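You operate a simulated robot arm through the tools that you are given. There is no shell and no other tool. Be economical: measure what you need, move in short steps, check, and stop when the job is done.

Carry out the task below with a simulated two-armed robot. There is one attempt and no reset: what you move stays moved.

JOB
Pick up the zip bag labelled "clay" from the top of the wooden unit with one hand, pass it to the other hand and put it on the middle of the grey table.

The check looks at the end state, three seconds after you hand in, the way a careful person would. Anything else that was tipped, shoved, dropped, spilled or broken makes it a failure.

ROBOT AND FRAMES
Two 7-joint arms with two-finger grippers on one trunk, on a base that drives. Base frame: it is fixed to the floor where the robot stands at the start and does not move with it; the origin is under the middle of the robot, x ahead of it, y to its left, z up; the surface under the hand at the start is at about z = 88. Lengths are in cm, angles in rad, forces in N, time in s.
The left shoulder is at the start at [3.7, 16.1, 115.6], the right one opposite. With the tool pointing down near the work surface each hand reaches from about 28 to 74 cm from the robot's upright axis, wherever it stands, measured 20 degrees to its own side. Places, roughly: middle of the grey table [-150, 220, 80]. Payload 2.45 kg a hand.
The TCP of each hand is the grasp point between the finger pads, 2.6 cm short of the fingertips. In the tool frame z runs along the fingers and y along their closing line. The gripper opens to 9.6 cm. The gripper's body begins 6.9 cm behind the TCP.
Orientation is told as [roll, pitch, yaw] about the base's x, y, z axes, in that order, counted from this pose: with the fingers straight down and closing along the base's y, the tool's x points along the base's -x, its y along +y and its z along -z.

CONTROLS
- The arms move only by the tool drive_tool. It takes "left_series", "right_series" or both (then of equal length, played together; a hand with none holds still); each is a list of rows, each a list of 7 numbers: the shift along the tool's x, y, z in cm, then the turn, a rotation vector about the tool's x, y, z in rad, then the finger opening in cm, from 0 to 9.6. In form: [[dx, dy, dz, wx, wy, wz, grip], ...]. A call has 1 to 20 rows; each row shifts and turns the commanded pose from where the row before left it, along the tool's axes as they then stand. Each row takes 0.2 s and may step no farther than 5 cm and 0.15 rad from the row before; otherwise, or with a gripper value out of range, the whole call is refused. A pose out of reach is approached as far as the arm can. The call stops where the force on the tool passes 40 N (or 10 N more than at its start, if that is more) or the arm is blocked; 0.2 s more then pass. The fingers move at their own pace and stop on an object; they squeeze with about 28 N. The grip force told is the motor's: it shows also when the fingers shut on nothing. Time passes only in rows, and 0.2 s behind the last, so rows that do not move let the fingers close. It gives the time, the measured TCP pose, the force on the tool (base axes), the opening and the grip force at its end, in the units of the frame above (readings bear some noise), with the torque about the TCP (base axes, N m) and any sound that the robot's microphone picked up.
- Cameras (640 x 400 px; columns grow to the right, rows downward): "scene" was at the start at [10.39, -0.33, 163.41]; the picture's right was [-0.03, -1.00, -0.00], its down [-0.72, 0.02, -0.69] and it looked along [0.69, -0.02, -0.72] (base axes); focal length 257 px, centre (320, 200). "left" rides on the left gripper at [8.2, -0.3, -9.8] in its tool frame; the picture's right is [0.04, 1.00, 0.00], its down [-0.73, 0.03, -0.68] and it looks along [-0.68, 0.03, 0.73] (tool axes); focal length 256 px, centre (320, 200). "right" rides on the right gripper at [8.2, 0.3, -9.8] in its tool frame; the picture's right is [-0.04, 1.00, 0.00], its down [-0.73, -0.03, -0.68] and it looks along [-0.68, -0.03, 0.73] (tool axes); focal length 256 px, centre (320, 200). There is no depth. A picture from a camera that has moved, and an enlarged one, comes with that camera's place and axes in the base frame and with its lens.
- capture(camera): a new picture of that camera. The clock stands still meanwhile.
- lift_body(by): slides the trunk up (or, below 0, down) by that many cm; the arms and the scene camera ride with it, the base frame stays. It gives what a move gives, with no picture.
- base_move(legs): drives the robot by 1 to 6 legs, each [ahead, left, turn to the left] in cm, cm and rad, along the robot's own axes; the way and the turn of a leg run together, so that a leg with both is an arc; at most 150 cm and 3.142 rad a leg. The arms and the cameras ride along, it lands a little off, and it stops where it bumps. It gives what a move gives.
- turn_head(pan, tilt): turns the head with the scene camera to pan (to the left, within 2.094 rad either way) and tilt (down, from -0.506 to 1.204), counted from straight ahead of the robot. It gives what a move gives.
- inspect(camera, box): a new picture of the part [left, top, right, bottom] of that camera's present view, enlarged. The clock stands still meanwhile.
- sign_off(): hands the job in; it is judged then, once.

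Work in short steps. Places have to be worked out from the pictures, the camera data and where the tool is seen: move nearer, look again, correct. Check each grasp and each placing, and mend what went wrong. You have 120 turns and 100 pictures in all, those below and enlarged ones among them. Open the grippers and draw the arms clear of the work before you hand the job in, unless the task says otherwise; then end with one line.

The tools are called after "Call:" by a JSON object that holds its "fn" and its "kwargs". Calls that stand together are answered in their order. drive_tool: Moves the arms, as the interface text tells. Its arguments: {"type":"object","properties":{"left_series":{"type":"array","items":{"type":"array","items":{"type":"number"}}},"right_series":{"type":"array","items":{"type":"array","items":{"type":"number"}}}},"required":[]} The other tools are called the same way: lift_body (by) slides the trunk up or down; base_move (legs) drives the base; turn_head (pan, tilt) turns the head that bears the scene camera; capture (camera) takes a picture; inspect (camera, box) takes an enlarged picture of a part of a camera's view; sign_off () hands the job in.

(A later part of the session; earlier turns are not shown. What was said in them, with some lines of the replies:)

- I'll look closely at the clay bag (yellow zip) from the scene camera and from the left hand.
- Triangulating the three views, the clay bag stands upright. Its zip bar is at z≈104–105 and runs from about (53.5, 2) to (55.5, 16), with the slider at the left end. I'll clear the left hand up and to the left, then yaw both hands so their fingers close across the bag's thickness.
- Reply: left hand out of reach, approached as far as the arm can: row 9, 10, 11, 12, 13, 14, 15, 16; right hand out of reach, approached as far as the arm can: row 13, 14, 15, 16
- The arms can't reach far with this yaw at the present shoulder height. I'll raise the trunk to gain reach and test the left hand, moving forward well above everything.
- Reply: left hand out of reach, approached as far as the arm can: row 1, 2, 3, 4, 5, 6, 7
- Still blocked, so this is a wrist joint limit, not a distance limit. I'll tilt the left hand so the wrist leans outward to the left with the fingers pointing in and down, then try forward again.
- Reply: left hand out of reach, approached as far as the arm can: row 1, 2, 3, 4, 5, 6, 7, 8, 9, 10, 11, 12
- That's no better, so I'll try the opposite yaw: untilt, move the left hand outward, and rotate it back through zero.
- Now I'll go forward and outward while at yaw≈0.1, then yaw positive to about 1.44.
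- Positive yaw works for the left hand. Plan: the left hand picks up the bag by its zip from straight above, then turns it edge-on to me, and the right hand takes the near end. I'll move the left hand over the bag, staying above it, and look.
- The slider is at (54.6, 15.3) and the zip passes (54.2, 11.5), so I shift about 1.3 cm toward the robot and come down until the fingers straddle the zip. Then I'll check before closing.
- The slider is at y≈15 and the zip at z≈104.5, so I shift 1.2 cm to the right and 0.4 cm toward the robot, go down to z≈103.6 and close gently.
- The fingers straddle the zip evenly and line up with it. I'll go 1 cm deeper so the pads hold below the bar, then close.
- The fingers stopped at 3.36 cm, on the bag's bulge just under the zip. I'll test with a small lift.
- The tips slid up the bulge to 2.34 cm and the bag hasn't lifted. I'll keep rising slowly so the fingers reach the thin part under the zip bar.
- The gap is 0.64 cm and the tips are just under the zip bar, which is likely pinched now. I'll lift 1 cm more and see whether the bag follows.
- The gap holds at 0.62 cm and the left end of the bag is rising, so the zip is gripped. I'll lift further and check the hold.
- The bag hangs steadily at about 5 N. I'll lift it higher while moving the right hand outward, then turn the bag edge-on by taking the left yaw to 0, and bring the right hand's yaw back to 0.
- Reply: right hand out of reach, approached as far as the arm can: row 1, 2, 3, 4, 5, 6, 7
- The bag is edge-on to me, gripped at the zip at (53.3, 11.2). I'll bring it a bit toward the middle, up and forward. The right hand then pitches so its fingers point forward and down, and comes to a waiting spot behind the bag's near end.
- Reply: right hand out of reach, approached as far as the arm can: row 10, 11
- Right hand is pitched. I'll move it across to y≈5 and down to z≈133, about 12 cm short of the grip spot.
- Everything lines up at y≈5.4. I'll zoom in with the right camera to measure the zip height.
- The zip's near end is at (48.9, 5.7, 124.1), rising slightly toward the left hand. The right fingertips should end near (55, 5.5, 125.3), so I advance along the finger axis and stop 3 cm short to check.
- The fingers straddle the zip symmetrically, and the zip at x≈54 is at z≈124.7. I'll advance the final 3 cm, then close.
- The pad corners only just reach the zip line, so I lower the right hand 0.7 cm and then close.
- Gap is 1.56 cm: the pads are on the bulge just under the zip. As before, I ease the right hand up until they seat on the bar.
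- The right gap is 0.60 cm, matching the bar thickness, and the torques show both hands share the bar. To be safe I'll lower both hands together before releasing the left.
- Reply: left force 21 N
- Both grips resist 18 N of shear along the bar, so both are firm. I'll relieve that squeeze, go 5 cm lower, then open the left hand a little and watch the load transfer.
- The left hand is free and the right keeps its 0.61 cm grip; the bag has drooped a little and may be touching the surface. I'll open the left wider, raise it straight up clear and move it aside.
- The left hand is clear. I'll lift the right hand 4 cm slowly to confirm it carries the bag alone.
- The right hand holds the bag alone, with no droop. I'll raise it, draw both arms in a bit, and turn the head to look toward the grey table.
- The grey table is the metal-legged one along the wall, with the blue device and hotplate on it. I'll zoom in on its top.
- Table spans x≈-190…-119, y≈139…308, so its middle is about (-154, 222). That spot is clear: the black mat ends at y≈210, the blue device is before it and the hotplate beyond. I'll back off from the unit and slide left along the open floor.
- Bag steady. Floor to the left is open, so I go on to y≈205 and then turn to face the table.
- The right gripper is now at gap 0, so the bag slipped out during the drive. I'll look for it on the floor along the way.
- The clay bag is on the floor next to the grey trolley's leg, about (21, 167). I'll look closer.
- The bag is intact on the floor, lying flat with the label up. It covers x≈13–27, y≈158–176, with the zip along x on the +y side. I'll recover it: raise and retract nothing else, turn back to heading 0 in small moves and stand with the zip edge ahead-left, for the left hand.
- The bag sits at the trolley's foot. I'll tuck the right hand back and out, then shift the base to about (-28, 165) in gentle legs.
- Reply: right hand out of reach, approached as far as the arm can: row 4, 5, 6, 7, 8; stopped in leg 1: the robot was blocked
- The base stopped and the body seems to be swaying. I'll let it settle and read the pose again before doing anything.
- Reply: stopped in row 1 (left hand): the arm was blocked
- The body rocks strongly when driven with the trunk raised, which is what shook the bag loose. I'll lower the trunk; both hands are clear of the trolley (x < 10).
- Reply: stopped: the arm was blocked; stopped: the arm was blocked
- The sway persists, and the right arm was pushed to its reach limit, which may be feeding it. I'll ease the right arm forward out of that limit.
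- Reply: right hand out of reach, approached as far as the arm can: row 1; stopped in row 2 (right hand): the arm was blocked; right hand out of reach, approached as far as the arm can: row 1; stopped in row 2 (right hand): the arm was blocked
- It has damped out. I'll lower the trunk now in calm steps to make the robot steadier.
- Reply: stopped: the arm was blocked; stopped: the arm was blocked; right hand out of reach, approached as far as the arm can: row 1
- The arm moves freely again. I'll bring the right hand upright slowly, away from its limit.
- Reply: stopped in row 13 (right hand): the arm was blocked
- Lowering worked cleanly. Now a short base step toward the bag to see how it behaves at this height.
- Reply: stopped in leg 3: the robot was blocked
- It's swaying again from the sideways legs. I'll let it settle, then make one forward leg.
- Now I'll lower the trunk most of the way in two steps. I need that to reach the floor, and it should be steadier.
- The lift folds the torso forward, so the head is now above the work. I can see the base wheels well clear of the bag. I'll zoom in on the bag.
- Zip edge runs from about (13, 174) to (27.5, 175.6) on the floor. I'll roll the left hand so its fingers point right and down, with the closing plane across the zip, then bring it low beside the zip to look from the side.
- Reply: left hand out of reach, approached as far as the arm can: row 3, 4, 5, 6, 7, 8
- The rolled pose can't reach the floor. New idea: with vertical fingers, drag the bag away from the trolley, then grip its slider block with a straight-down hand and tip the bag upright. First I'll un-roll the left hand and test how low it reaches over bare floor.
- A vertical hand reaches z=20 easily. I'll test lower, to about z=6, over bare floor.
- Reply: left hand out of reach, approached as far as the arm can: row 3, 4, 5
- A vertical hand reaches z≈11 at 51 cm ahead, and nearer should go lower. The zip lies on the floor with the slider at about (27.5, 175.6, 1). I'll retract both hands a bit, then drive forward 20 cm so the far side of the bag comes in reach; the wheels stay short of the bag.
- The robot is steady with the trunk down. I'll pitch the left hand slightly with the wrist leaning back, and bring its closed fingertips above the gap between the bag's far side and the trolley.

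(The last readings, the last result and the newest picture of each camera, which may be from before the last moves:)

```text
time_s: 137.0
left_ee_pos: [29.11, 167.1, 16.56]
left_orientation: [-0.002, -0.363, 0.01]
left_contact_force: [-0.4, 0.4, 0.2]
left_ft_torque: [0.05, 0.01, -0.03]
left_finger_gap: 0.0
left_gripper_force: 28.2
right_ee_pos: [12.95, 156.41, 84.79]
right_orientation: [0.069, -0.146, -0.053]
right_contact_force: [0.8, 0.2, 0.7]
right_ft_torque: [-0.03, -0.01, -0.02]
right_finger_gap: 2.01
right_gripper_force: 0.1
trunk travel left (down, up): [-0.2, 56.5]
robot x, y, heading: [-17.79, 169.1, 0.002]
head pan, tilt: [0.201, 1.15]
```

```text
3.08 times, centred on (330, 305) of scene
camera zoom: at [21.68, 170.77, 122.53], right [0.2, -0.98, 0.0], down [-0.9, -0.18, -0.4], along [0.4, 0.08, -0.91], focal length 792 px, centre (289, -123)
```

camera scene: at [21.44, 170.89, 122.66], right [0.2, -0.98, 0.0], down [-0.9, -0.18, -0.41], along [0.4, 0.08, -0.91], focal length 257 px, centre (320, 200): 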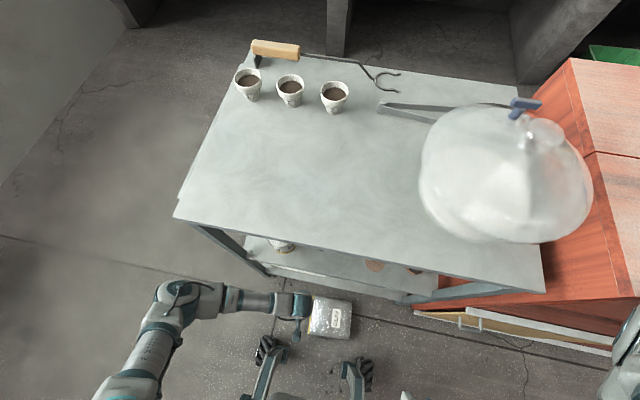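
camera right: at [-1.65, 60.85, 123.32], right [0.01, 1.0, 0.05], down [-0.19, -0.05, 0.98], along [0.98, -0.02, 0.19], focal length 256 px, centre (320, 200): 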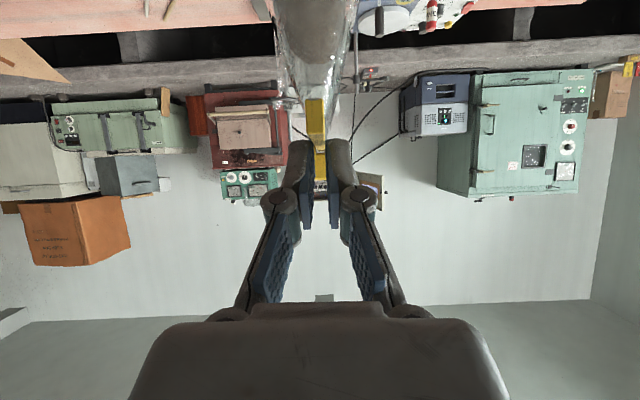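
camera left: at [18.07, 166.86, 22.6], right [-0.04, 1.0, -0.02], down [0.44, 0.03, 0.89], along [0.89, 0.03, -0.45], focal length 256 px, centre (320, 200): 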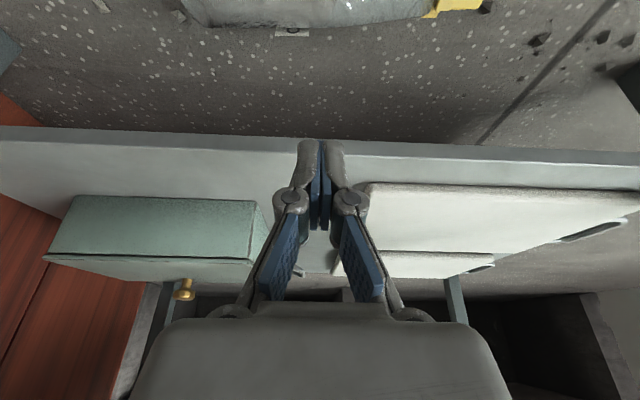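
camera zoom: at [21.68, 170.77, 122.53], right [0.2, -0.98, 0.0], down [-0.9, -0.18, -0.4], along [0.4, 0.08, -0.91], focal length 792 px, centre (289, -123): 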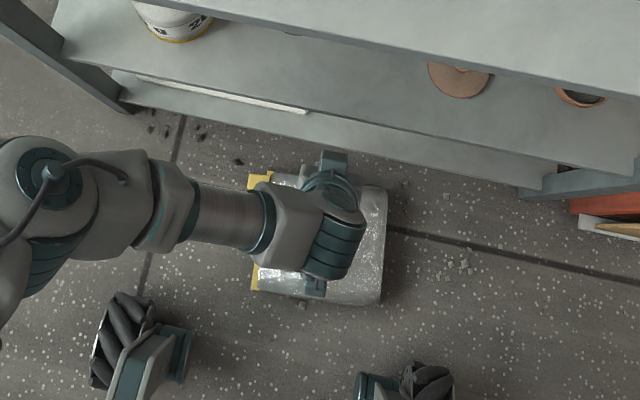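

The bag's far edge is at x≈29.5 and the shelf front at x≈34. I'll make the hand steeper, shift to x≈31.2 and lower the fingertips into that gap.

Call:
{"fn": "drive_tool", "kwargs": {"left_series": [[0, 0, 0, 0, 0.08, 0, 0], [0, 0, 0, 0, 0.08, 0, 0], [-1, 0, 0.2, 0, 0, 0, 0], [-1.06, 0, 0.22, 0, 0, 0, 0], [0.46, 0, 2.26, 0, 0, 0, 0], [0.46, 0, 2.26, 0, 0, 0, 0], [0.46, 0, 2.26, 0, 0, 0, 0], [0.46, 0, 2.26, 0, 0, 0, 0], [0.4, 0, 2, 0, 0, 0, 0], [0, 0, 0, 0, 0, 0, 0]]}}

Call:
{"fn": "capture", "kwargs": {"camera": "left"}}

```text
time_s: 138.3
left_ee_pos: [30.94, 167.11, 14.24]
left_orientation: [0.008, -0.197, 0.009]
left_contact_force: [-13.9, 8.5, 30.6]
left_ft_torque: [0.24, -0.09, -0.04]
left_finger_gap: 0.01
left_gripper_force: 28.7
right_ee_pos: [12.8, 156.29, 84.83]
right_orientation: [0.068, -0.149, -0.05]
right_contact_force: [0.7, -0.3, 0.3]
right_ft_torque: [-0.02, 0.06, -0.01]
right_finger_gap: 2.01
right_gripper_force: 0.0
trunk travel left (down, up): [-0.2, 56.5]
robot x, y, heading: [-18.12, 169.13, 0.003]
head pan, tilt: [0.201, 1.15]
stopped in row 6 (left hand): the force on the tool passed its limit at 140 N (the readings are from after the stop); the commanded pose is now the measured one
```

```text
21 pictures are left
camera left: at [21.2, 166.72, 22.11], right [-0.05, 1.0, 0.0], down [0.59, 0.03, 0.81], along [0.81, 0.04, -0.59], focal length 256 px, centre (320, 200)
```

left: 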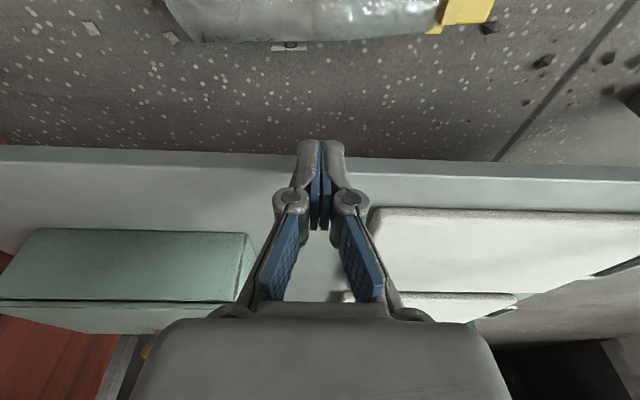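

The tips touched the trolley's lower shelf edge at z≈11.7, x≈31. The gap is too narrow for that, so I back straight up and away at once. Then I'll test turning the left hand so it could pinch the slider from above.

Call:
{"fn": "drive_tool", "kwargs": {"left_series": [[-0.2, 0, -1, 0, 0, 0, 0], [-0.48, 0, -2.36, 0, 0, 0, 0], [-0.48, 0, -2.36, 0, 0, 0, 0], [-0.48, 0, -2.36, 0, 0, 0, 0], [2, 1, -0.4, 0, 0, 0, 0], [2, 2, -0.4, 0, 0, 0, 0], [2, 2, -0.4, 0, 0, 0, 0], [2, 2, 0, 0, 0, 0, 0], [0, 0, 0, 0, 0, -0.13, 4], [0, 0, 0, 0, 0, -0.15, 4], [0, 0, 0, 0, 0, -0.15, 4], [0, 0, 0, 0, 0, -0.15, 4], [0, 0, 0, 0, 0, -0.15, 4], [0, 0, 0, 0, 0, -0.15, 4], [0, 0, 0, 0, 0, -0.15, 4], [0, 0, 0, 0, 0, -0.15, 4], [0, 0, 0, 0, 0, -0.15, 4], [0, 0, 0, 0, 0, -0.15, 4], [0, 0, 0, 0, 0, 0, 4]]}}

Call:
{"fn": "inspect", "kwargs": {"camera": "scene", "box": [170, 180, 490, 380]}}

```text
time_s: 142.3
left_ee_pos: [22.93, 174.11, 22.1]
left_orientation: [-0.199, -0.025, 1.493]
left_contact_force: [0.4, -0.7, 0.3]
left_ft_torque: [-0.03, -0.02, 0.0]
left_finger_gap: 4.0
left_gripper_force: 0.1
right_ee_pos: [12.8, 156.38, 84.91]
right_orientation: [0.069, -0.146, -0.054]
right_contact_force: [0.1, -0.6, 1.0]
right_ft_torque: [0.01, 0.01, 0.01]
right_finger_gap: 1.99
right_gripper_force: 0.0
trunk travel left (down, up): [-0.2, 56.5]
robot x, y, heading: [-18.23, 169.61, 0.005]
head pan, tilt: [0.201, 1.15]
```

```text
2.00 times, centred on (330, 280) of scene
camera zoom: at [21.89, 170.72, 122.46], right [0.2, -0.98, 0.0], down [-0.9, -0.18, -0.4], along [0.39, 0.08, -0.92], focal length 515 px, centre (300, 40)
```

zoom: 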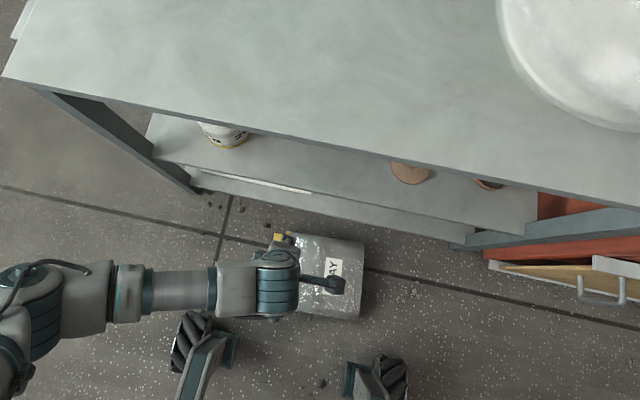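

ψ≈1.5 works here, with the wrist leaning away from the trolley. I'll bring it above the slider and look with the left camera.

Call:
{"fn": "drive_tool", "kwargs": {"left_series": [[-0.9, -1.4, 0.3, 0, 0, 0, 4], [-0.9, -1.4, 0.3, 0, 0, 0, 4], [-0.9, -1.4, 0.3, 0, 0, 0, 4], [0, 0.4, 2, 0, 0, 0, 4], [0, 0.4, 2, 0, 0, 0, 4], [0, 0.3, 1.5, 0, 0, 0, 4], [0, 0, 0, 0, 0, 0, 4]]}}

Call:
{"fn": "capture", "kwargs": {"camera": "left"}}

```text
time_s: 143.9
left_ee_pos: [27.39, 176.57, 16.59]
left_orientation: [-0.202, -0.023, 1.492]
left_contact_force: [0.1, 1.0, -0.1]
left_ft_torque: [-0.02, 0.0, -0.01]
left_finger_gap: 4.01
left_gripper_force: 0.0
right_ee_pos: [12.79, 156.42, 84.92]
right_orientation: [0.07, -0.147, -0.051]
right_contact_force: [-0.5, 0.4, 0.2]
right_ft_torque: [-0.01, 0.03, -0.04]
right_finger_gap: 1.98
right_gripper_force: 0.0
trunk travel left (down, up): [-0.2, 56.5]
robot x, y, heading: [-17.72, 169.55, 0.001]
head pan, tilt: [0.201, 1.15]
```

```text
19 pictures are left
camera left: at [25.31, 168.39, 25.83], right [-0.98, 0.04, -0.2], down [-0.11, 0.73, 0.68], along [0.17, 0.68, -0.71], focal length 256 px, centre (320, 200)
```

left: 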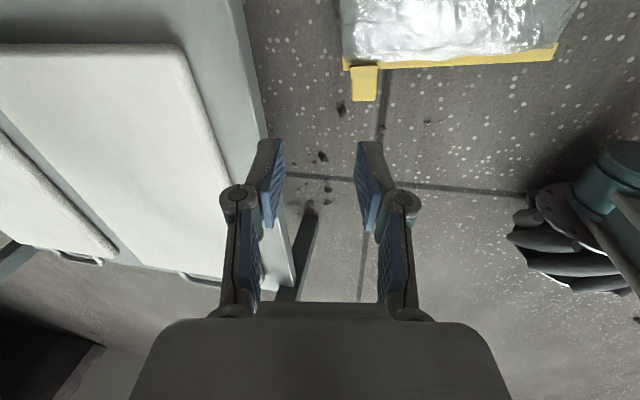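

The slider block is seen clearly: centre (26.5, 176.6), about 2.5 cm wide, sticking out past the zip bar. The shelf edge at x≈32 is clear. I'll descend most of the way over its protruding part.

Call:
{"fn": "drive_tool", "kwargs": {"left_series": [[-0.12, 0.61, 2.08, 0, 0, 0, 4], [-0.12, 0.61, 2.08, 0, 0, 0, 4], [-0.12, 0.61, 2.08, 0, 0, 0, 4], [-0.12, 0.61, 2.08, 0, 0, 0, 4], [-0.12, 0.61, 2.08, 0, 0, 0, 4], [0, 0, 0, 0, 0, 0, 4]]}}

Call:
{"fn": "capture", "kwargs": {"camera": "left"}}

```text
time_s: 145.3
left_ee_pos: [26.63, 177.41, 5.64]
left_orientation: [-0.199, -0.026, 1.491]
left_contact_force: [0.1, 0.5, 0.5]
left_ft_torque: [0.02, 0.01, 0.01]
left_finger_gap: 4.01
left_gripper_force: 0.1
right_ee_pos: [12.73, 156.29, 84.81]
right_orientation: [0.068, -0.148, -0.052]
right_contact_force: [0.5, -0.1, -1.2]
right_ft_torque: [0.02, 0.01, -0.01]
right_finger_gap: 1.99
right_gripper_force: 0.0
trunk travel left (down, up): [-0.2, 56.5]
robot x, y, heading: [-18.05, 169.79, 0.005]
head pan, tilt: [0.201, 1.15]
```

```text
18 pictures are left
camera left: at [24.47, 169.24, 15.04], right [-0.98, 0.04, -0.2], down [-0.1, 0.73, 0.68], along [0.17, 0.68, -0.71], focal length 256 px, centre (320, 200)
```

left: 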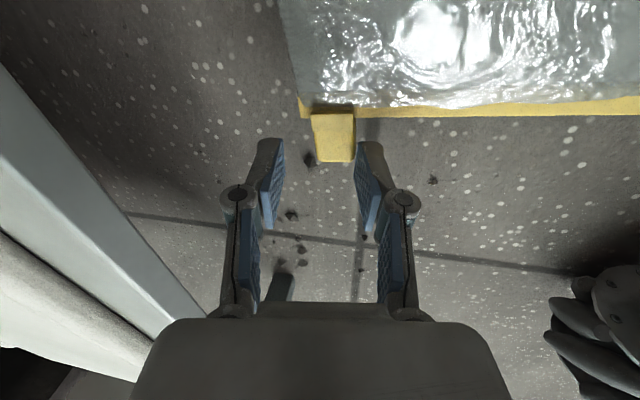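

Aligned. I'll go straight down 2.6 cm and close on the block.

Call:
{"fn": "drive_tool", "kwargs": {"left_series": [[0, 0.26, 1.3, 0, 0, 0, 4], [0, 0.26, 1.25, 0, 0, 0, 4], [0, 0, 0, 0, 0, 0, 4], [0, 0, 0, 0, 0, 0, 2.5], [0, 0, 0, 0, 0, 0, 1], [0, 0, 0, 0, 0, 0, 0], [0, 0, 0, 0, 0, 0, 0], [0, 0, 0, 0, 0, 0, 0]]}}

Call:
{"fn": "capture", "kwargs": {"camera": "left"}}

```text
time_s: 147.1
left_ee_pos: [26.78, 177.49, 3.66]
left_orientation: [-0.199, -0.024, 1.491]
left_contact_force: [1.1, -2.0, -0.5]
left_ft_torque: [-0.17, 0.31, 0.35]
left_finger_gap: 2.4
left_gripper_force: 27.8
left hand out of reach, approached as far as the arm can: row 2
right_ee_pos: [12.82, 156.31, 84.81]
right_orientation: [0.069, -0.146, -0.053]
right_contact_force: [0.0, 0.0, -0.1]
right_ft_torque: [-0.03, -0.04, 0.0]
right_finger_gap: 1.98
right_gripper_force: 0.1
trunk travel left (down, up): [-0.2, 56.5]
robot x, y, heading: [-17.99, 169.11, 0.005]
head pan, tilt: [0.201, 1.15]
```

```text
17 pictures are left
camera left: at [24.58, 169.23, 12.95], right [-0.98, 0.04, -0.2], down [-0.11, 0.73, 0.68], along [0.17, 0.68, -0.71], focal length 256 px, centre (320, 200)
```

left: 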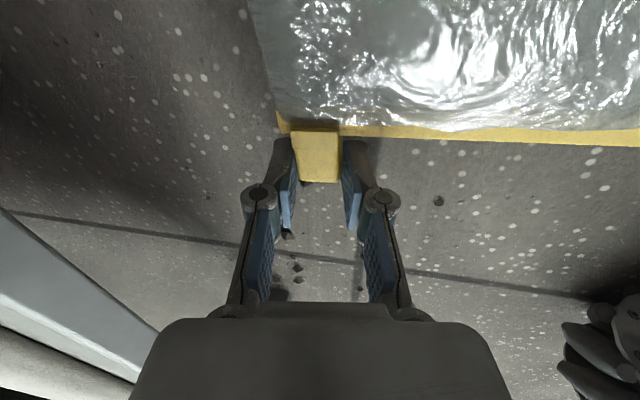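

A solid grip: 2.4 cm, the block's full width. I'll swing it up along an arc around the bag's bottom edge so the bag tips upright.

Call:
{"fn": "drive_tool", "kwargs": {"left_series": [[0.16, -0.5, -2.43, 0, 0, 0, 0], [0.49, -0.49, -2.39, 0, 0, 0, 0], [0.8, -0.47, -2.31, 0, 0, 0, 0], [1.1, -0.45, -2.19, 0, 0, 0, 0], [1.38, -0.42, -2.03, 0, 0, 0, 0], [1.64, -0.38, -1.83, 0, 0, 0, 0], [1.87, -0.33, -1.61, 0, 0, 0, 0], [2.07, -0.28, -1.36, 0, 0, 0, 0], [2.23, -0.22, -1.08, 0, 0, 0, 0], [2.36, -0.16, -0.78, 0, 0, 0, 0], [0, 0, 0, 0, 0, 0, 0]]}}

Call:
{"fn": "capture", "kwargs": {"camera": "left"}}

Call:
{"fn": "inspect", "kwargs": {"camera": "scene", "box": [220, 230, 420, 380]}}

```text
time_s: 149.5
left_ee_pos: [25.5, 163.06, 21.88]
left_orientation: [-0.199, -0.026, 1.489]
left_contact_force: [-0.2, -0.8, -4.4]
left_ft_torque: [0.77, -0.36, -0.01]
left_finger_gap: 2.07
left_gripper_force: 27.5
right_ee_pos: [12.78, 156.35, 84.86]
right_orientation: [0.068, -0.146, -0.052]
right_contact_force: [0.5, 0.0, 0.2]
right_ft_torque: [-0.02, 0.0, -0.01]
right_finger_gap: 1.99
right_gripper_force: 0.0
trunk travel left (down, up): [-0.2, 56.5]
robot x, y, heading: [-17.74, 169.65, 0.005]
head pan, tilt: [0.201, 1.15]
```

```text
16 pictures are left
camera left: at [23.32, 154.94, 31.18], right [-0.98, 0.04, -0.2], down [-0.11, 0.73, 0.68], along [0.17, 0.69, -0.71], focal length 256 px, centre (320, 200)
```

left: 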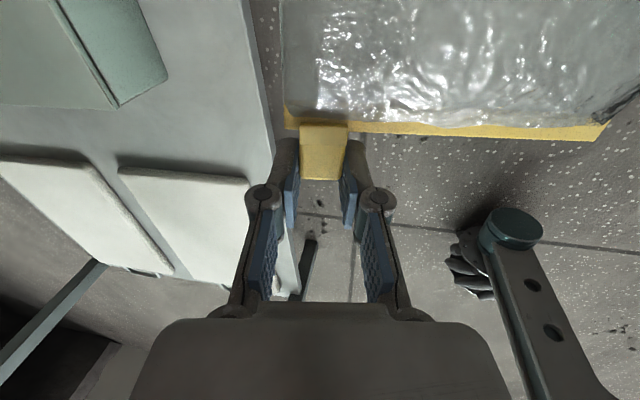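

```text
2.67 times, centred on (320, 305) of scene
camera zoom: at [21.89, 170.66, 122.46], right [0.2, -0.98, 0.0], down [-0.9, -0.18, -0.4], along [0.39, 0.08, -0.91], focal length 686 px, centre (320, -80)
```

zoom: 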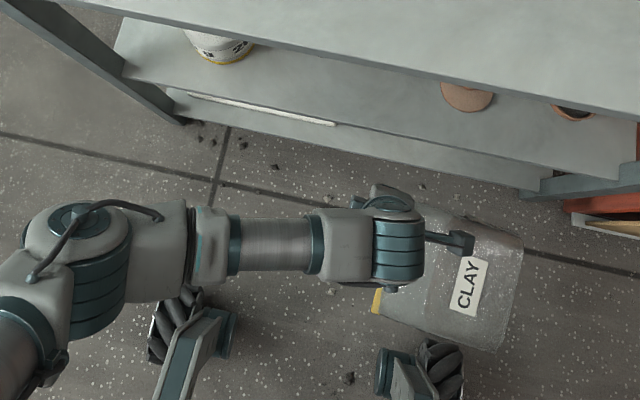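

The bag is now fully held by its slider block, level and rigid at 4.4 N — much stronger than the zip pinch. I'll keep the trunk low for stability, back away gently and check.

Call:
{"fn": "base_move", "kwargs": {"legs": [[-12, 0, 0], [-14, 0, 0]]}}

Call:
{"fn": "drive_tool", "kwargs": {"left_series": [[0, -0.3, -1.5, 0, 0, 0, 0], [0, -0.5, -2.5, 0, 0, 0, 0], [0, -0.5, -2.5, 0, 0, 0, 0], [0, -0.5, -2.5, 0, 0, 0, 0], [0, -0.5, -2.5, 0, 0, 0, 0], [0, -0.5, -2.5, 0, 0, 0, 0], [0, -0.5, -2.5, 0, 0, 0, 0], [0, -0.5, -2.5, 0, 0, 0, 0], [0, -0.5, -2.5, 0, 0, 0, 0], [0, -0.5, -2.5, 0, 0, 0, 0], [0, -0.5, -2.5, 0, 0, 0, 0], [0, -0.5, -2.5, 0, 0, 0, 0], [0, -0.5, -2.5, 0, 0, 0, 0], [0, -0.3, -1.5, 0, 0, 0, 0], [0, 0, 0, 0, 0, 0, 0]]}}

Call:
{"fn": "capture", "kwargs": {"camera": "scene"}}

```text
time_s: 151.6
left_ee_pos: [-0.28, 162.97, 21.92]
left_orientation: [-0.198, -0.025, 1.488]
left_contact_force: [-0.7, -0.7, -4.8]
left_ft_torque: [0.75, -0.36, -0.01]
left_finger_gap: 2.06
left_gripper_force: 28.1
right_ee_pos: [-13.3, 156.23, 84.83]
right_orientation: [0.068, -0.147, -0.057]
right_contact_force: [-0.2, 0.0, 0.3]
right_ft_torque: [0.03, 0.0, -0.04]
right_finger_gap: 2.0
right_gripper_force: 0.1
trunk travel left (down, up): [-0.2, 56.5]
robot x, y, heading: [-44.22, 169.58, -0.002]
head pan, tilt: [0.201, 1.15]
```

```text
time_s: 154.8
left_ee_pos: [-0.74, 162.16, 55.84]
left_orientation: [-0.204, -0.023, 1.488]
left_contact_force: [0.0, 0.1, -6.0]
left_ft_torque: [0.76, -0.33, -0.07]
left_finger_gap: 2.02
left_gripper_force: 28.1
right_ee_pos: [-13.6, 156.33, 85.02]
right_orientation: [0.068, -0.151, -0.056]
right_contact_force: [0.2, 0.3, 0.0]
right_ft_torque: [-0.02, -0.01, -0.02]
right_finger_gap: 2.0
right_gripper_force: 0.0
trunk travel left (down, up): [-0.2, 56.5]
robot x, y, heading: [-44.07, 169.37, -0.003]
head pan, tilt: [0.201, 1.15]
```

```text
14 pictures are left
camera scene: at [-3.74, 170.44, 122.37], right [0.2, -0.98, 0.0], down [-0.9, -0.18, -0.4], along [0.39, 0.08, -0.92], focal length 257 px, centre (320, 200)
```

scene: 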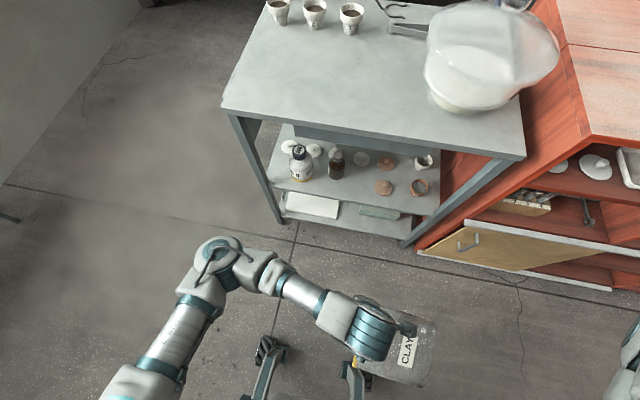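

Holding well at about 5–6 N, and the trolley looks undisturbed. Next I shift the bag left, away from the right hand, move the right hand outward, and raise the bag to about z=92 for the table.

Call:
{"fn": "drive_tool", "kwargs": {"left_series": [[-1.5, 0, 0, 0, 0, 0, 0], [-2.5, 0, 0, 0, 0, 0, 0], [-2.5, 0, 0, 0, 0, 0, 0], [-2.5, 0, 0, 0, 0, 0, 0], [-2.5, 0, 0, 0, 0, 0, 0], [-2, 0, 0, 0, 0, 0, 0], [0, -0.3, -1.5, 0, 0, 0, 0], [0, -0.6, -2.8, 0, 0, 0, 0], [0, -0.6, -2.8, 0, 0, 0, 0], [0, -0.6, -2.8, 0, 0, 0, 0], [0, -0.6, -2.8, 0, 0, 0, 0], [0, -0.6, -2.8, 0, 0, 0, 0], [0, -0.6, -2.8, 0, 0, 0, 0], [0, -0.6, -2.8, 0, 0, 0, 0], [0, -0.6, -2.8, 0, 0, 0, 0], [0, -0.6, -2.8, 0, 0, 0, 0], [0, -0.6, -2.8, 0, 0, 0, 0], [0, -0.6, -2.8, 0, 0, 0, 0], [0, -0.6, -2.8, 0, 0, 0, 0], [0, -0.3, -1.5, 0, 0, 0, 0]], "right_series": [[0, -1.7, 0, 0, 0, 0, 2], [0, -1.7, 0, 0, 0, 0, 2], [0, -1.7, 0, 0, 0, 0, 2], [0, -1.7, 0, 0, 0, 0, 2], [0, -1.7, 0, 0, 0, 0, 2], [0, -1.7, 0, 0, 0, 0, 2], [0, 0, 0, 0, 0, 0, 2], [0, 0, 0, 0, 0, 0, 2], [0, 0, 0, 0, 0, 0, 2], [0, 0, 0, 0, 0, 0, 2], [0, 0, 0, 0, 0, 0, 2], [0, 0, 0, 0, 0, 0, 2], [0, 0, 0, 0, 0, 0, 2], [0, 0, 0, 0, 0, 0, 2], [0, 0, 0, 0, 0, 0, 2], [0, 0, 0, 0, 0, 0, 2], [0, 0, 0, 0, 0, 0, 2], [0, 0, 0, 0, 0, 0, 2], [0, 0, 0, 0, 0, 0, 2], [0, 0, 0, 0, 0, 0, 2]]}}

Call:
{"fn": "capture", "kwargs": {"camera": "left"}}

```text
time_s: 159.0
left_ee_pos: [0.65, 174.57, 93.55]
left_orientation: [-0.203, -0.025, 1.486]
left_contact_force: [0.1, -0.1, -5.5]
left_ft_torque: [0.76, -0.34, 0.02]
left_finger_gap: 2.08
left_gripper_force: 27.5
right_ee_pos: [-13.9, 145.93, 84.48]
right_orientation: [0.067, -0.15, -0.056]
right_contact_force: [-0.8, -0.4, -0.3]
right_ft_torque: [0.0, 0.03, 0.03]
right_finger_gap: 2.0
right_gripper_force: 0.0
right hand out of reach, approached as far as the arm can: row 6
trunk travel left (down, up): [-0.2, 56.5]
robot x, y, heading: [-44.01, 169.23, -0.003]
head pan, tilt: [0.201, 1.15]
```

```text
13 pictures are left
camera left: at [-1.68, 166.47, 102.9], right [-0.98, 0.05, -0.2], down [-0.11, 0.73, 0.68], along [0.18, 0.68, -0.71], focal length 256 px, centre (320, 200)
```

left: 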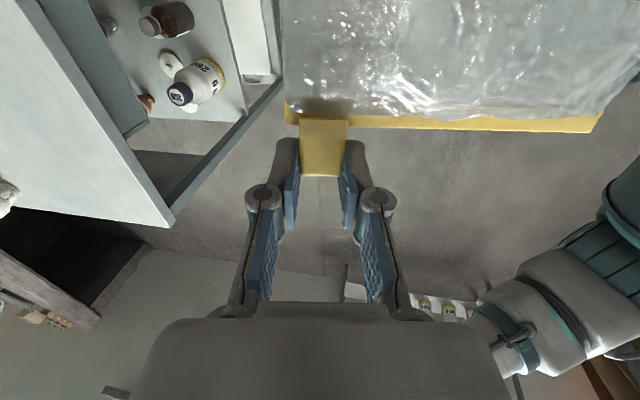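

Rock-steady. I'll turn left in two gentle quarter steps and check the grip.

Call:
{"fn": "base_move", "kwargs": {"legs": [[0, 0, 0.5], [0, 0, 0.5]]}}

Call:
{"fn": "base_move", "kwargs": {"legs": [[0, 0, 0.5], [0, 0, 0.5]]}}

Call:
{"fn": "base_move", "kwargs": {"legs": [[0, 0, 0.57], [0, 0, 0.57]]}}

```text
time_s: 162.3
left_ee_pos: [-24.12, 209.68, 93.46]
left_orientation: [-0.204, -0.028, 2.495]
left_contact_force: [0.2, -1.5, -5.6]
left_ft_torque: [0.71, 0.47, 0.0]
left_finger_gap: 2.06
left_gripper_force: 28.2
right_ee_pos: [-7.67, 182.13, 84.42]
right_orientation: [0.072, -0.151, 0.953]
right_contact_force: [1.0, -1.0, -0.9]
right_ft_torque: [-0.01, 0.06, -0.02]
right_finger_gap: 2.01
right_gripper_force: 0.0
trunk travel left (down, up): [-0.2, 56.5]
robot x, y, heading: [-43.7, 169.25, 1.008]
head pan, tilt: [0.201, 1.15]
```

```text
time_s: 165.6
left_ee_pos: [-67.6, 206.76, 93.92]
left_orientation: [-0.209, -0.03, -2.765]
left_contact_force: [1.2, -0.2, -6.3]
left_ft_torque: [-0.06, 0.9, 0.01]
left_finger_gap: 2.06
left_gripper_force: 28.6
right_ee_pos: [-35.35, 206.57, 84.68]
right_orientation: [0.072, -0.155, 1.972]
right_contact_force: [0.9, 0.4, -0.5]
right_ft_torque: [-0.02, 0.05, 0.01]
right_finger_gap: 2.01
right_gripper_force: 0.0
trunk travel left (down, up): [-0.2, 56.5]
robot x, y, heading: [-44.06, 169.16, 2.03]
head pan, tilt: [0.201, 1.15]
```

```text
time_s: 169.2
left_ee_pos: [-86.91, 162.61, 94.18]
left_orientation: [-0.215, -0.027, -1.611]
left_contact_force: [-0.8, -0.1, -5.5]
left_ft_torque: [-0.77, 0.28, -0.03]
left_finger_gap: 2.09
left_gripper_force: 28.4
right_ee_pos: [-73.86, 192.01, 84.8]
right_orientation: [0.069, -0.163, 3.128]
right_contact_force: [0.0, -0.7, -0.5]
right_ft_torque: [0.05, 0.02, -0.02]
right_finger_gap: 2.01
right_gripper_force: 0.0
trunk travel left (down, up): [-0.2, 56.5]
robot x, y, heading: [-43.63, 169.35, -3.096]
head pan, tilt: [0.201, 1.15]
```

Grip unchanged and I now face the table. I need 50 cm more in y, so I'll use turn–forward–turn rather than sideways legs, which cause sway.

Call:
{"fn": "base_move", "kwargs": {"legs": [[0, 0, -0.8], [0, 0, -0.8], [25, 0, 0], [25, 0, 0], [0, 0, 0.78], [0, 0, 0.775]]}}

Call:
{"fn": "turn_head", "kwargs": {"pan": 0.0, "tilt": 0.6}}

Call:
{"fn": "capture", "kwargs": {"camera": "scene"}}

```text
time_s: 180.7
left_ee_pos: [-87.31, 214.4, 94.19]
left_orientation: [-0.22, -0.027, -1.669]
left_contact_force: [-0.3, 0.9, -5.5]
left_ft_torque: [-0.74, 0.33, 0.0]
left_finger_gap: 2.12
left_gripper_force: 28.0
right_ee_pos: [-72.49, 243.0, 85.15]
right_orientation: [0.066, -0.167, 3.07]
right_contact_force: [-0.1, 0.2, -1.0]
right_ft_torque: [-0.01, -0.01, 0.01]
right_finger_gap: 2.02
right_gripper_force: 0.1
trunk travel left (down, up): [-0.2, 56.5]
robot x, y, heading: [-44.19, 219.04, 3.125]
head pan, tilt: [0.201, 1.15]
```

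```text
time_s: 181.6
left_ee_pos: [-86.78, 214.35, 94.57]
left_orientation: [-0.225, -0.026, -1.668]
left_contact_force: [-0.4, -0.5, -5.4]
left_ft_torque: [-0.75, 0.35, -0.01]
left_finger_gap: 2.12
left_gripper_force: 28.1
right_ee_pos: [-72.03, 242.93, 85.21]
right_orientation: [0.068, -0.172, 3.07]
right_contact_force: [-0.2, -0.1, 0.3]
right_ft_torque: [0.02, -0.01, -0.02]
right_finger_gap: 1.99
right_gripper_force: 0.1
trunk travel left (down, up): [-0.2, 56.5]
robot x, y, heading: [-44.06, 218.73, 3.125]
head pan, tilt: [0.0, 0.6]
```

```text
12 pictures are left
camera scene: at [-87.25, 219.8, 126.54], right [0.02, 1.0, 0.0], down [0.57, -0.01, -0.82], along [-0.82, 0.01, -0.57], focal length 257 px, centre (320, 200)
```

scene: 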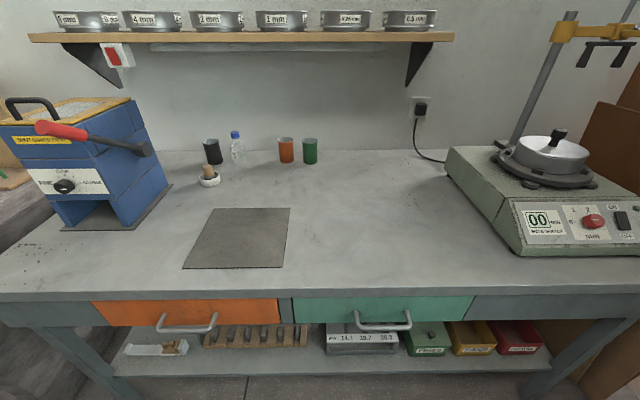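

The table is clear ahead: the black mat ends at y≈212, the hotplate starts at y≈259, and the top spans x≈-121…-193. The torso would foul the edge when folded low, so I raise the trunk here before driving in.

Call:
{"fn": "lift_body", "kwargs": {"by": 14}}

Call:
{"fn": "lift_body", "kwargs": {"by": 14}}

```text
time_s: 183.3
left_ee_pos: [-86.91, 214.61, 108.51]
left_orientation: [-0.222, -0.027, -1.669]
left_contact_force: [-0.2, -0.7, -6.0]
left_ft_torque: [-0.75, 0.36, 0.04]
left_finger_gap: 2.11
left_gripper_force: 28.0
right_ee_pos: [-72.25, 242.99, 99.09]
right_orientation: [0.067, -0.17, 3.07]
right_contact_force: [0.4, 0.4, -0.3]
right_ft_torque: [0.02, -0.02, 0.01]
right_finger_gap: 2.0
right_gripper_force: 0.1
trunk travel left (down, up): [-14.2, 42.5]
robot x, y, heading: [-44.48, 218.83, 3.129]
head pan, tilt: [0.0, 0.6]
```

```text
time_s: 185.0
left_ee_pos: [-86.88, 214.36, 122.52]
left_orientation: [-0.225, -0.026, -1.668]
left_contact_force: [-0.5, 0.2, -6.5]
left_ft_torque: [-0.72, 0.35, -0.01]
left_finger_gap: 2.07
left_gripper_force: 28.4
right_ee_pos: [-72.09, 243.02, 113.19]
right_orientation: [0.068, -0.171, 3.07]
right_contact_force: [0.2, 0.5, -0.6]
right_ft_torque: [0.0, -0.01, 0.02]
right_finger_gap: 2.01
right_gripper_force: 0.1
trunk travel left (down, up): [-28.2, 28.5]
robot x, y, heading: [-44.29, 218.96, 3.124]
head pan, tilt: [0.0, 0.6]
```

Still firm. Now I drive forward gently in short legs, to about 33 cm short of the table edge.

Call:
{"fn": "base_move", "kwargs": {"legs": [[14, 0, 0], [14, 0, 0], [12, 0, 0]]}}

Call:
{"fn": "capture", "kwargs": {"camera": "scene"}}

```text
time_s: 188.1
left_ee_pos: [-127.22, 215.14, 122.59]
left_orientation: [-0.229, -0.026, -1.671]
left_contact_force: [0.3, 0.0, -4.6]
left_ft_torque: [-0.72, 0.31, -0.02]
left_finger_gap: 2.12
left_gripper_force: 28.0
right_ee_pos: [-112.5, 243.51, 113.24]
right_orientation: [0.067, -0.172, 3.069]
right_contact_force: [0.1, -0.2, -0.8]
right_ft_torque: [-0.01, -0.01, 0.02]
right_finger_gap: 2.0
right_gripper_force: 0.2
trunk travel left (down, up): [-28.2, 28.5]
robot x, y, heading: [-84.59, 220.13, 3.125]
head pan, tilt: [0.0, 0.6]
```

```text
11 pictures are left
camera scene: at [-97.91, 220.02, 160.74], right [0.02, 1.0, 0.0], down [0.57, -0.01, -0.82], along [-0.82, 0.01, -0.57], focal length 257 px, centre (320, 200)
```

scene: 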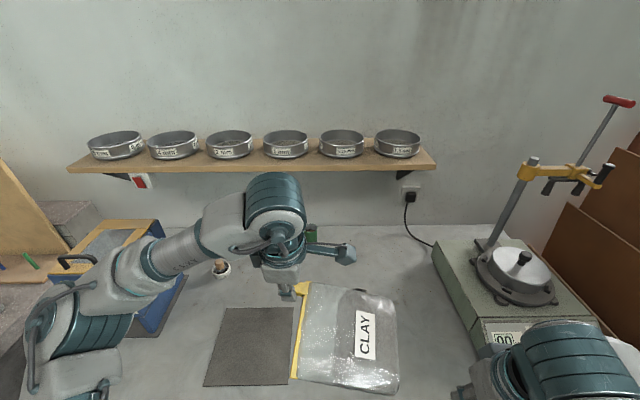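

The bag is over the table. I extend the arm 24 cm further in and 15 cm down, still well above the surface.

Call:
{"fn": "drive_tool", "kwargs": {"left_series": [[-0.1, -1, 1, 0, 0, 0, 0], [-0.2, -2, 2, 0, 0, 0, 0], [-0.2, -2, 2, 0, 0, 0, 0], [-0.2, -2, 2, 0, 0, 0, 0], [-0.2, -2, 2, 0, 0, 0, 0], [-0.2, -2, 2, 0, 0, 0, 0], [-0.2, -2, 2, 0, 0, 0, 0], [-0.2, -2, 2, 0, 0, 0, 0], [-0.2, -2, 2, 0, 0, 0, 0], [-0.2, -2, 2, 0, 0, 0, 0], [-0.1, -1, 1, 0, 0, 0, 0], [0, 0, 0, 0, 0, 0, 0]]}}

```text
time_s: 190.7
left_ee_pos: [-151.14, 215.09, 107.57]
left_orientation: [-0.229, -0.024, -1.669]
left_contact_force: [-0.3, 0.2, -5.4]
left_ft_torque: [-0.74, 0.32, -0.01]
left_finger_gap: 2.11
left_gripper_force: 28.1
right_ee_pos: [-112.12, 243.68, 113.39]
right_orientation: [0.066, -0.177, 3.067]
right_contact_force: [0.0, 0.7, -0.8]
right_ft_torque: [0.0, 0.01, -0.02]
right_finger_gap: 2.0
right_gripper_force: 0.0
trunk travel left (down, up): [-28.2, 28.5]
robot x, y, heading: [-84.64, 219.75, 3.124]
head pan, tilt: [0.0, 0.6]
```

It reaches. Now down about 18 cm, with a little more forward.

Call:
{"fn": "drive_tool", "kwargs": {"left_series": [[0, 0, 2.3, 0, 0, 0, 0], [0, 0, 2.3, 0, 0, 0, 0], [0, 0, 2.3, 0, 0, 0, 0], [0, 0, 2.3, 0, 0, 0, 0], [0, 0, 2.3, 0, 0, 0, 0], [0, 0, 2.3, 0, 0, 0, 0], [0, 0, 2.3, 0, 0, 0, 0], [0, 0, 2, 0, 0, 0, 0], [0, 0, 0, 0, 0, 0, 0]]}}

Call:
{"fn": "capture", "kwargs": {"camera": "scene"}}

Call:
{"fn": "capture", "kwargs": {"camera": "left"}}

```text
time_s: 192.7
left_ee_pos: [-155.42, 214.96, 90.11]
left_orientation: [-0.229, -0.027, -1.67]
left_contact_force: [-1.0, -1.8, 0.3]
left_ft_torque: [0.1, -0.4, -0.11]
left_finger_gap: 2.28
left_gripper_force: 28.4
right_ee_pos: [-112.28, 243.55, 113.22]
right_orientation: [0.069, -0.175, 3.07]
right_contact_force: [0.4, 0.2, -0.3]
right_ft_torque: [0.0, 0.01, 0.0]
right_finger_gap: 1.97
right_gripper_force: 0.1
trunk travel left (down, up): [-28.2, 28.5]
robot x, y, heading: [-84.97, 219.36, 3.126]
head pan, tilt: [0.0, 0.6]
```

```text
10 pictures are left
camera scene: at [-98.06, 219.98, 160.73], right [0.02, 1.0, 0.0], down [0.57, -0.01, -0.82], along [-0.82, 0.01, -0.57], focal length 257 px, centre (320, 200)
```

scene: 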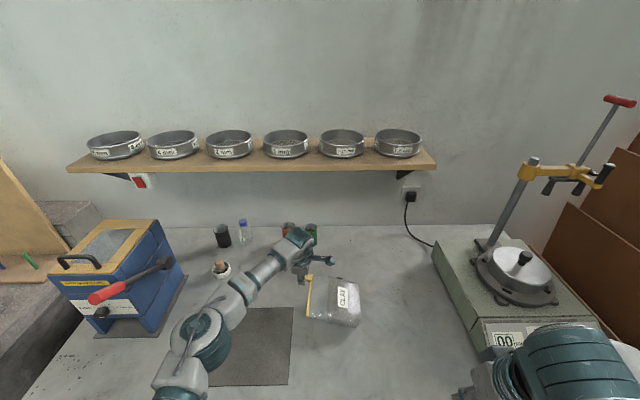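

```text
9 pictures are left
camera left: at [-152.61, 223.18, 99.38], right [0.97, -0.06, -0.23], down [0.11, -0.73, 0.67], along [-0.21, -0.68, -0.7], focal length 256 px, centre (320, 200)
```

left: 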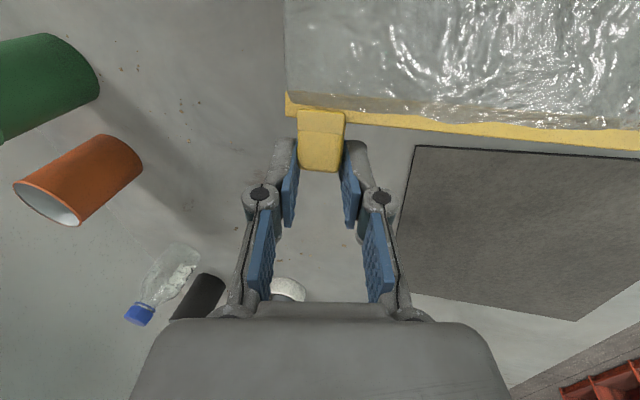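

The bag's bottom end already rests on the table (load ≈0), centred around (-150, 223) and beside the mat. I'll ease the zip side down.

Call:
{"fn": "drive_tool", "kwargs": {"left_series": [[0, 0.11, 0.49, 0, 0, 0, 0], [0, 0.11, 0.49, 0, 0, 0, 0], [0, 0.11, 0.49, 0, 0, 0, 0], [0, 0.11, 0.49, 0, 0, 0, 0], [0, 0.11, 0.49, 0, 0, 0, 0], [0, 0.11, 0.49, 0, 0, 0, 0], [0, 0, 0, 0, 0, 0, 0]]}}

Call:
{"fn": "inspect", "kwargs": {"camera": "scene", "box": [250, 220, 400, 350]}}

```text
time_s: 194.3
left_ee_pos: [-155.31, 214.84, 87.3]
left_orientation: [-0.228, -0.025, -1.67]
left_contact_force: [-1.7, -2.8, 3.3]
left_ft_torque: [0.66, -0.34, 0.05]
left_finger_gap: 2.29
left_gripper_force: 28.0
right_ee_pos: [-112.23, 243.49, 113.3]
right_orientation: [0.067, -0.178, 3.067]
right_contact_force: [0.0, 0.6, -0.6]
right_ft_torque: [-0.01, 0.02, 0.04]
right_finger_gap: 2.0
right_gripper_force: 0.0
trunk travel left (down, up): [-28.2, 28.5]
robot x, y, heading: [-84.86, 219.61, 3.122]
head pan, tilt: [0.0, 0.6]
```

```text
3.08 times, centred on (325, 285) of scene
camera zoom: at [-98.02, 219.96, 160.73], right [0.02, 1.0, 0.0], down [0.57, -0.01, -0.82], along [-0.82, 0.01, -0.57], focal length 792 px, centre (305, -62)
```

zoom: 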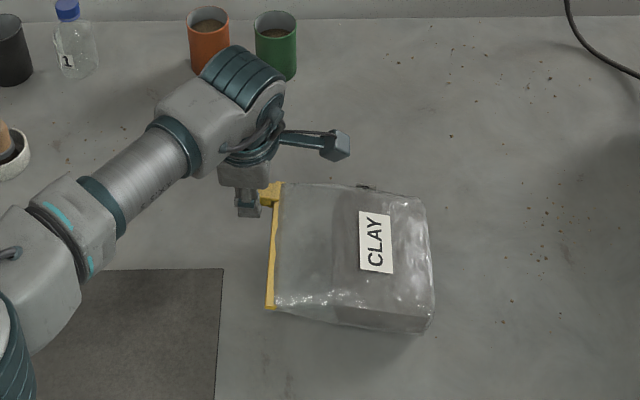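

Bottom end rests flat and the zip end is a few cm up. I'll lower 2 cm more, then open.

Call:
{"fn": "drive_tool", "kwargs": {"left_series": [[0, 0.11, 0.49, 0, 0, 0, 0], [0, 0.11, 0.49, 0, 0, 0, 0], [0, 0.11, 0.49, 0, 0, 0, 0], [0, 0.11, 0.49, 0, 0, 0, 0], [0, 0, 0, 0, 0, 0, 0], [0, 0, 0, 0, 0, 0, 3], [0, 0, 0, 0, 0, 0, 4], [0, 0, 0, 0, 0, 0, 4], [0, 0, 0, 0, 0, 0, 4]]}}

Call:
{"fn": "capture", "kwargs": {"camera": "left"}}

```text
time_s: 196.3
left_ee_pos: [-155.26, 214.96, 85.17]
left_orientation: [-0.228, -0.026, -1.671]
left_contact_force: [0.1, -0.1, 0.1]
left_ft_torque: [0.0, -0.02, -0.02]
left_finger_gap: 3.98
left_gripper_force: 0.0
right_ee_pos: [-112.29, 243.54, 113.31]
right_orientation: [0.067, -0.177, 3.069]
right_contact_force: [-0.1, 0.6, -0.5]
right_ft_torque: [-0.02, 0.01, -0.02]
right_finger_gap: 2.01
right_gripper_force: 0.1
trunk travel left (down, up): [-28.2, 28.5]
robot x, y, heading: [-84.31, 219.49, 3.124]
head pan, tilt: [0.0, 0.6]
```

```text
7 pictures are left
camera left: at [-152.52, 223.19, 94.42], right [0.97, -0.06, -0.23], down [0.11, -0.73, 0.67], along [-0.21, -0.68, -0.7], focal length 256 px, centre (320, 200)
```

left: 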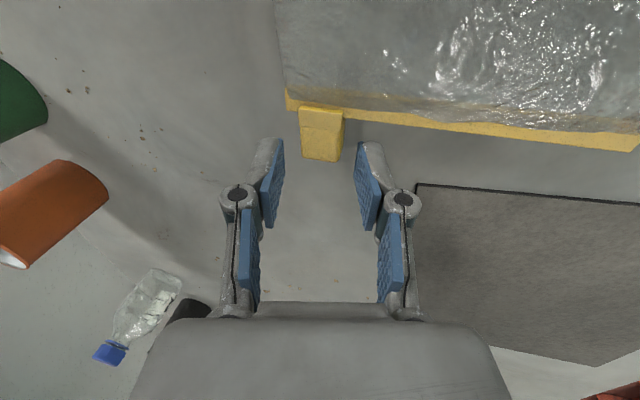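

The bag is free of the fingers and the load reads zero. I'll draw the hand straight up along its axis, then back.

Call:
{"fn": "drive_tool", "kwargs": {"left_series": [[0, 0, -1, 0, 0, 0, 4], [0, -0.3, -2, 0, 0, 0, 4], [0, -0.5, -2.5, 0, 0, 0, 4], [0, -0.5, -3, 0, 0, 0, 4], [0, -0.5, -3, 0, 0, 0, 4], [0, -0.5, -3, 0, 0, 0, 4], [0, -0.5, -3, 0, 0, 0, 4], [0, -0.5, -3, 0, 0, 0, 4], [0, -0.5, -3, 0, 0, 0, 4], [0, 3, -2, 0, 0, 0, 4], [0, 3, -1, 0, 0, 0, 4], [0, 3, 0, 0, 0, 0, 4], [0, 3, 0, 0, 0, 0, 4], [0, 3, 0, 0, 0, 0, 4]]}}

Call:
{"fn": "base_move", "kwargs": {"legs": [[-15, 0, 0], [-15, 0, 0]]}}

Call:
{"fn": "capture", "kwargs": {"camera": "scene"}}

```text
time_s: 199.3
left_ee_pos: [-138.32, 213.82, 108.35]
left_orientation: [-0.229, -0.026, -1.671]
left_contact_force: [0.2, 0.4, -0.2]
left_ft_torque: [0.01, 0.02, 0.05]
left_finger_gap: 4.0
left_gripper_force: 0.1
right_ee_pos: [-112.14, 243.57, 113.37]
right_orientation: [0.069, -0.175, 3.068]
right_contact_force: [-0.8, -0.4, 0.5]
right_ft_torque: [0.02, 0.01, 0.05]
right_finger_gap: 1.98
right_gripper_force: 0.1
trunk travel left (down, up): [-28.2, 28.5]
robot x, y, heading: [-84.67, 219.68, 3.125]
head pan, tilt: [0.0, 0.6]
```

```text
time_s: 201.6
left_ee_pos: [-108.34, 213.38, 108.23]
left_orientation: [-0.227, -0.027, -1.672]
left_contact_force: [0.4, 0.5, 0.3]
left_ft_torque: [0.01, 0.04, -0.01]
left_finger_gap: 4.01
left_gripper_force: 0.1
right_ee_pos: [-82.09, 243.1, 113.25]
right_orientation: [0.069, -0.175, 3.068]
right_contact_force: [1.3, 0.5, 0.0]
right_ft_torque: [0.0, 0.0, 0.03]
right_finger_gap: 2.01
right_gripper_force: 0.0
trunk travel left (down, up): [-28.2, 28.5]
robot x, y, heading: [-54.69, 218.73, 3.122]
head pan, tilt: [0.0, 0.6]
```

```text
6 pictures are left
camera scene: at [-68.01, 219.54, 160.7], right [0.02, 1.0, 0.0], down [0.57, -0.01, -0.82], along [-0.82, 0.01, -0.57], focal length 257 px, centre (320, 200)
```

scene: 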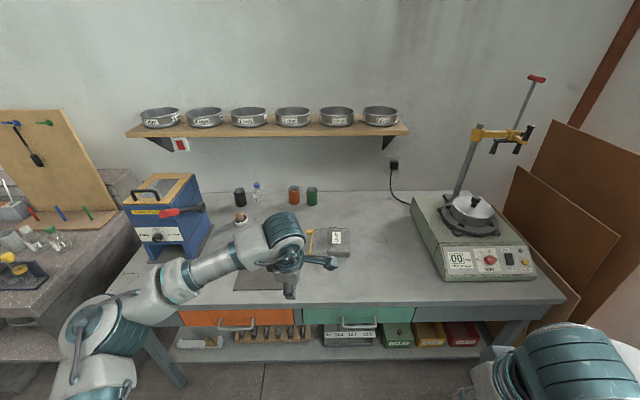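

The bag lies flat in the middle of the grey table, off the mat, with nothing else moved. I'll open both grippers fully and take a last close look.

Call:
{"fn": "drive_tool", "kwargs": {"left_series": [[0, 1, -1, 0, 0, 0, 9.6], [0, 1, -1, 0, 0, 0, 9.6], [0, 0, 0, 0, 0, 0, 9.6], [0, 0, 0, 0, 0, 0, 9.6]], "right_series": [[0, 0, 0, 0, 0, 0, 9.6], [0, 0, 0, 0, 0, 0, 9.6], [0, 0, 0, 0, 0, 0, 9.6], [0, 0, 0, 0, 0, 0, 9.6]]}}

Call:
{"fn": "inspect", "kwargs": {"camera": "scene", "box": [200, 160, 440, 310]}}

```text
time_s: 202.6
left_ee_pos: [-105.46, 213.31, 109.93]
left_orientation: [-0.231, -0.025, -1.672]
left_contact_force: [0.0, -0.3, 0.2]
left_ft_torque: [0.02, -0.01, 0.04]
left_finger_gap: 9.59
left_gripper_force: 0.1
right_ee_pos: [-81.62, 243.11, 113.45]
right_orientation: [0.068, -0.178, 3.066]
right_contact_force: [-0.4, -0.2, 0.3]
right_ft_torque: [-0.04, 0.0, -0.03]
right_finger_gap: 9.59
right_gripper_force: 0.0
trunk travel left (down, up): [-28.2, 28.5]
robot x, y, heading: [-54.55, 218.93, 3.129]
head pan, tilt: [0.0, 0.6]
```

```text
2.67 times, centred on (320, 235) of scene
camera zoom: at [-67.81, 219.5, 160.73], right [0.02, 1.0, 0.0], down [0.57, -0.01, -0.82], along [-0.82, 0.01, -0.57], focal length 686 px, centre (320, 107)
```

zoom: 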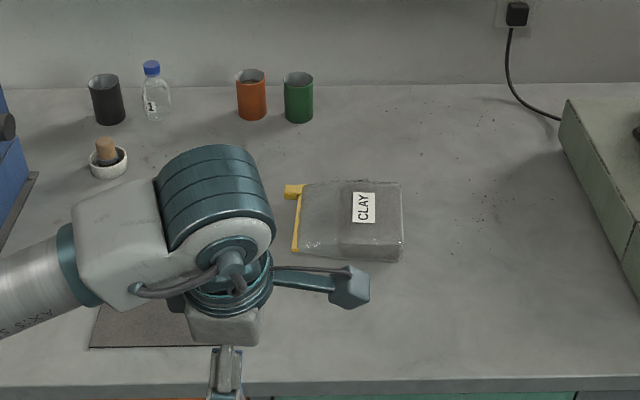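

The close view shows the bag intact, lying flat in the middle of the table. Both hands are open and clear, so I hand in.

Call:
{"fn": "sign_off", "kwargs": {}}

```text
The job is handed in.
```

The "clay" bag is lying flat and intact in the middle of the grey table, but I dropped it once on the way: after the left-to-right pass it slipped from the right hand while driving and fell to the floor. I picked it up by its slider with the left hand, which carried it and set it down. While recovering it, the left fingertips also knocked the trolley's lower shelf edge (force peak 140 N); its contents looked undisturbed in the pictures afterwards.
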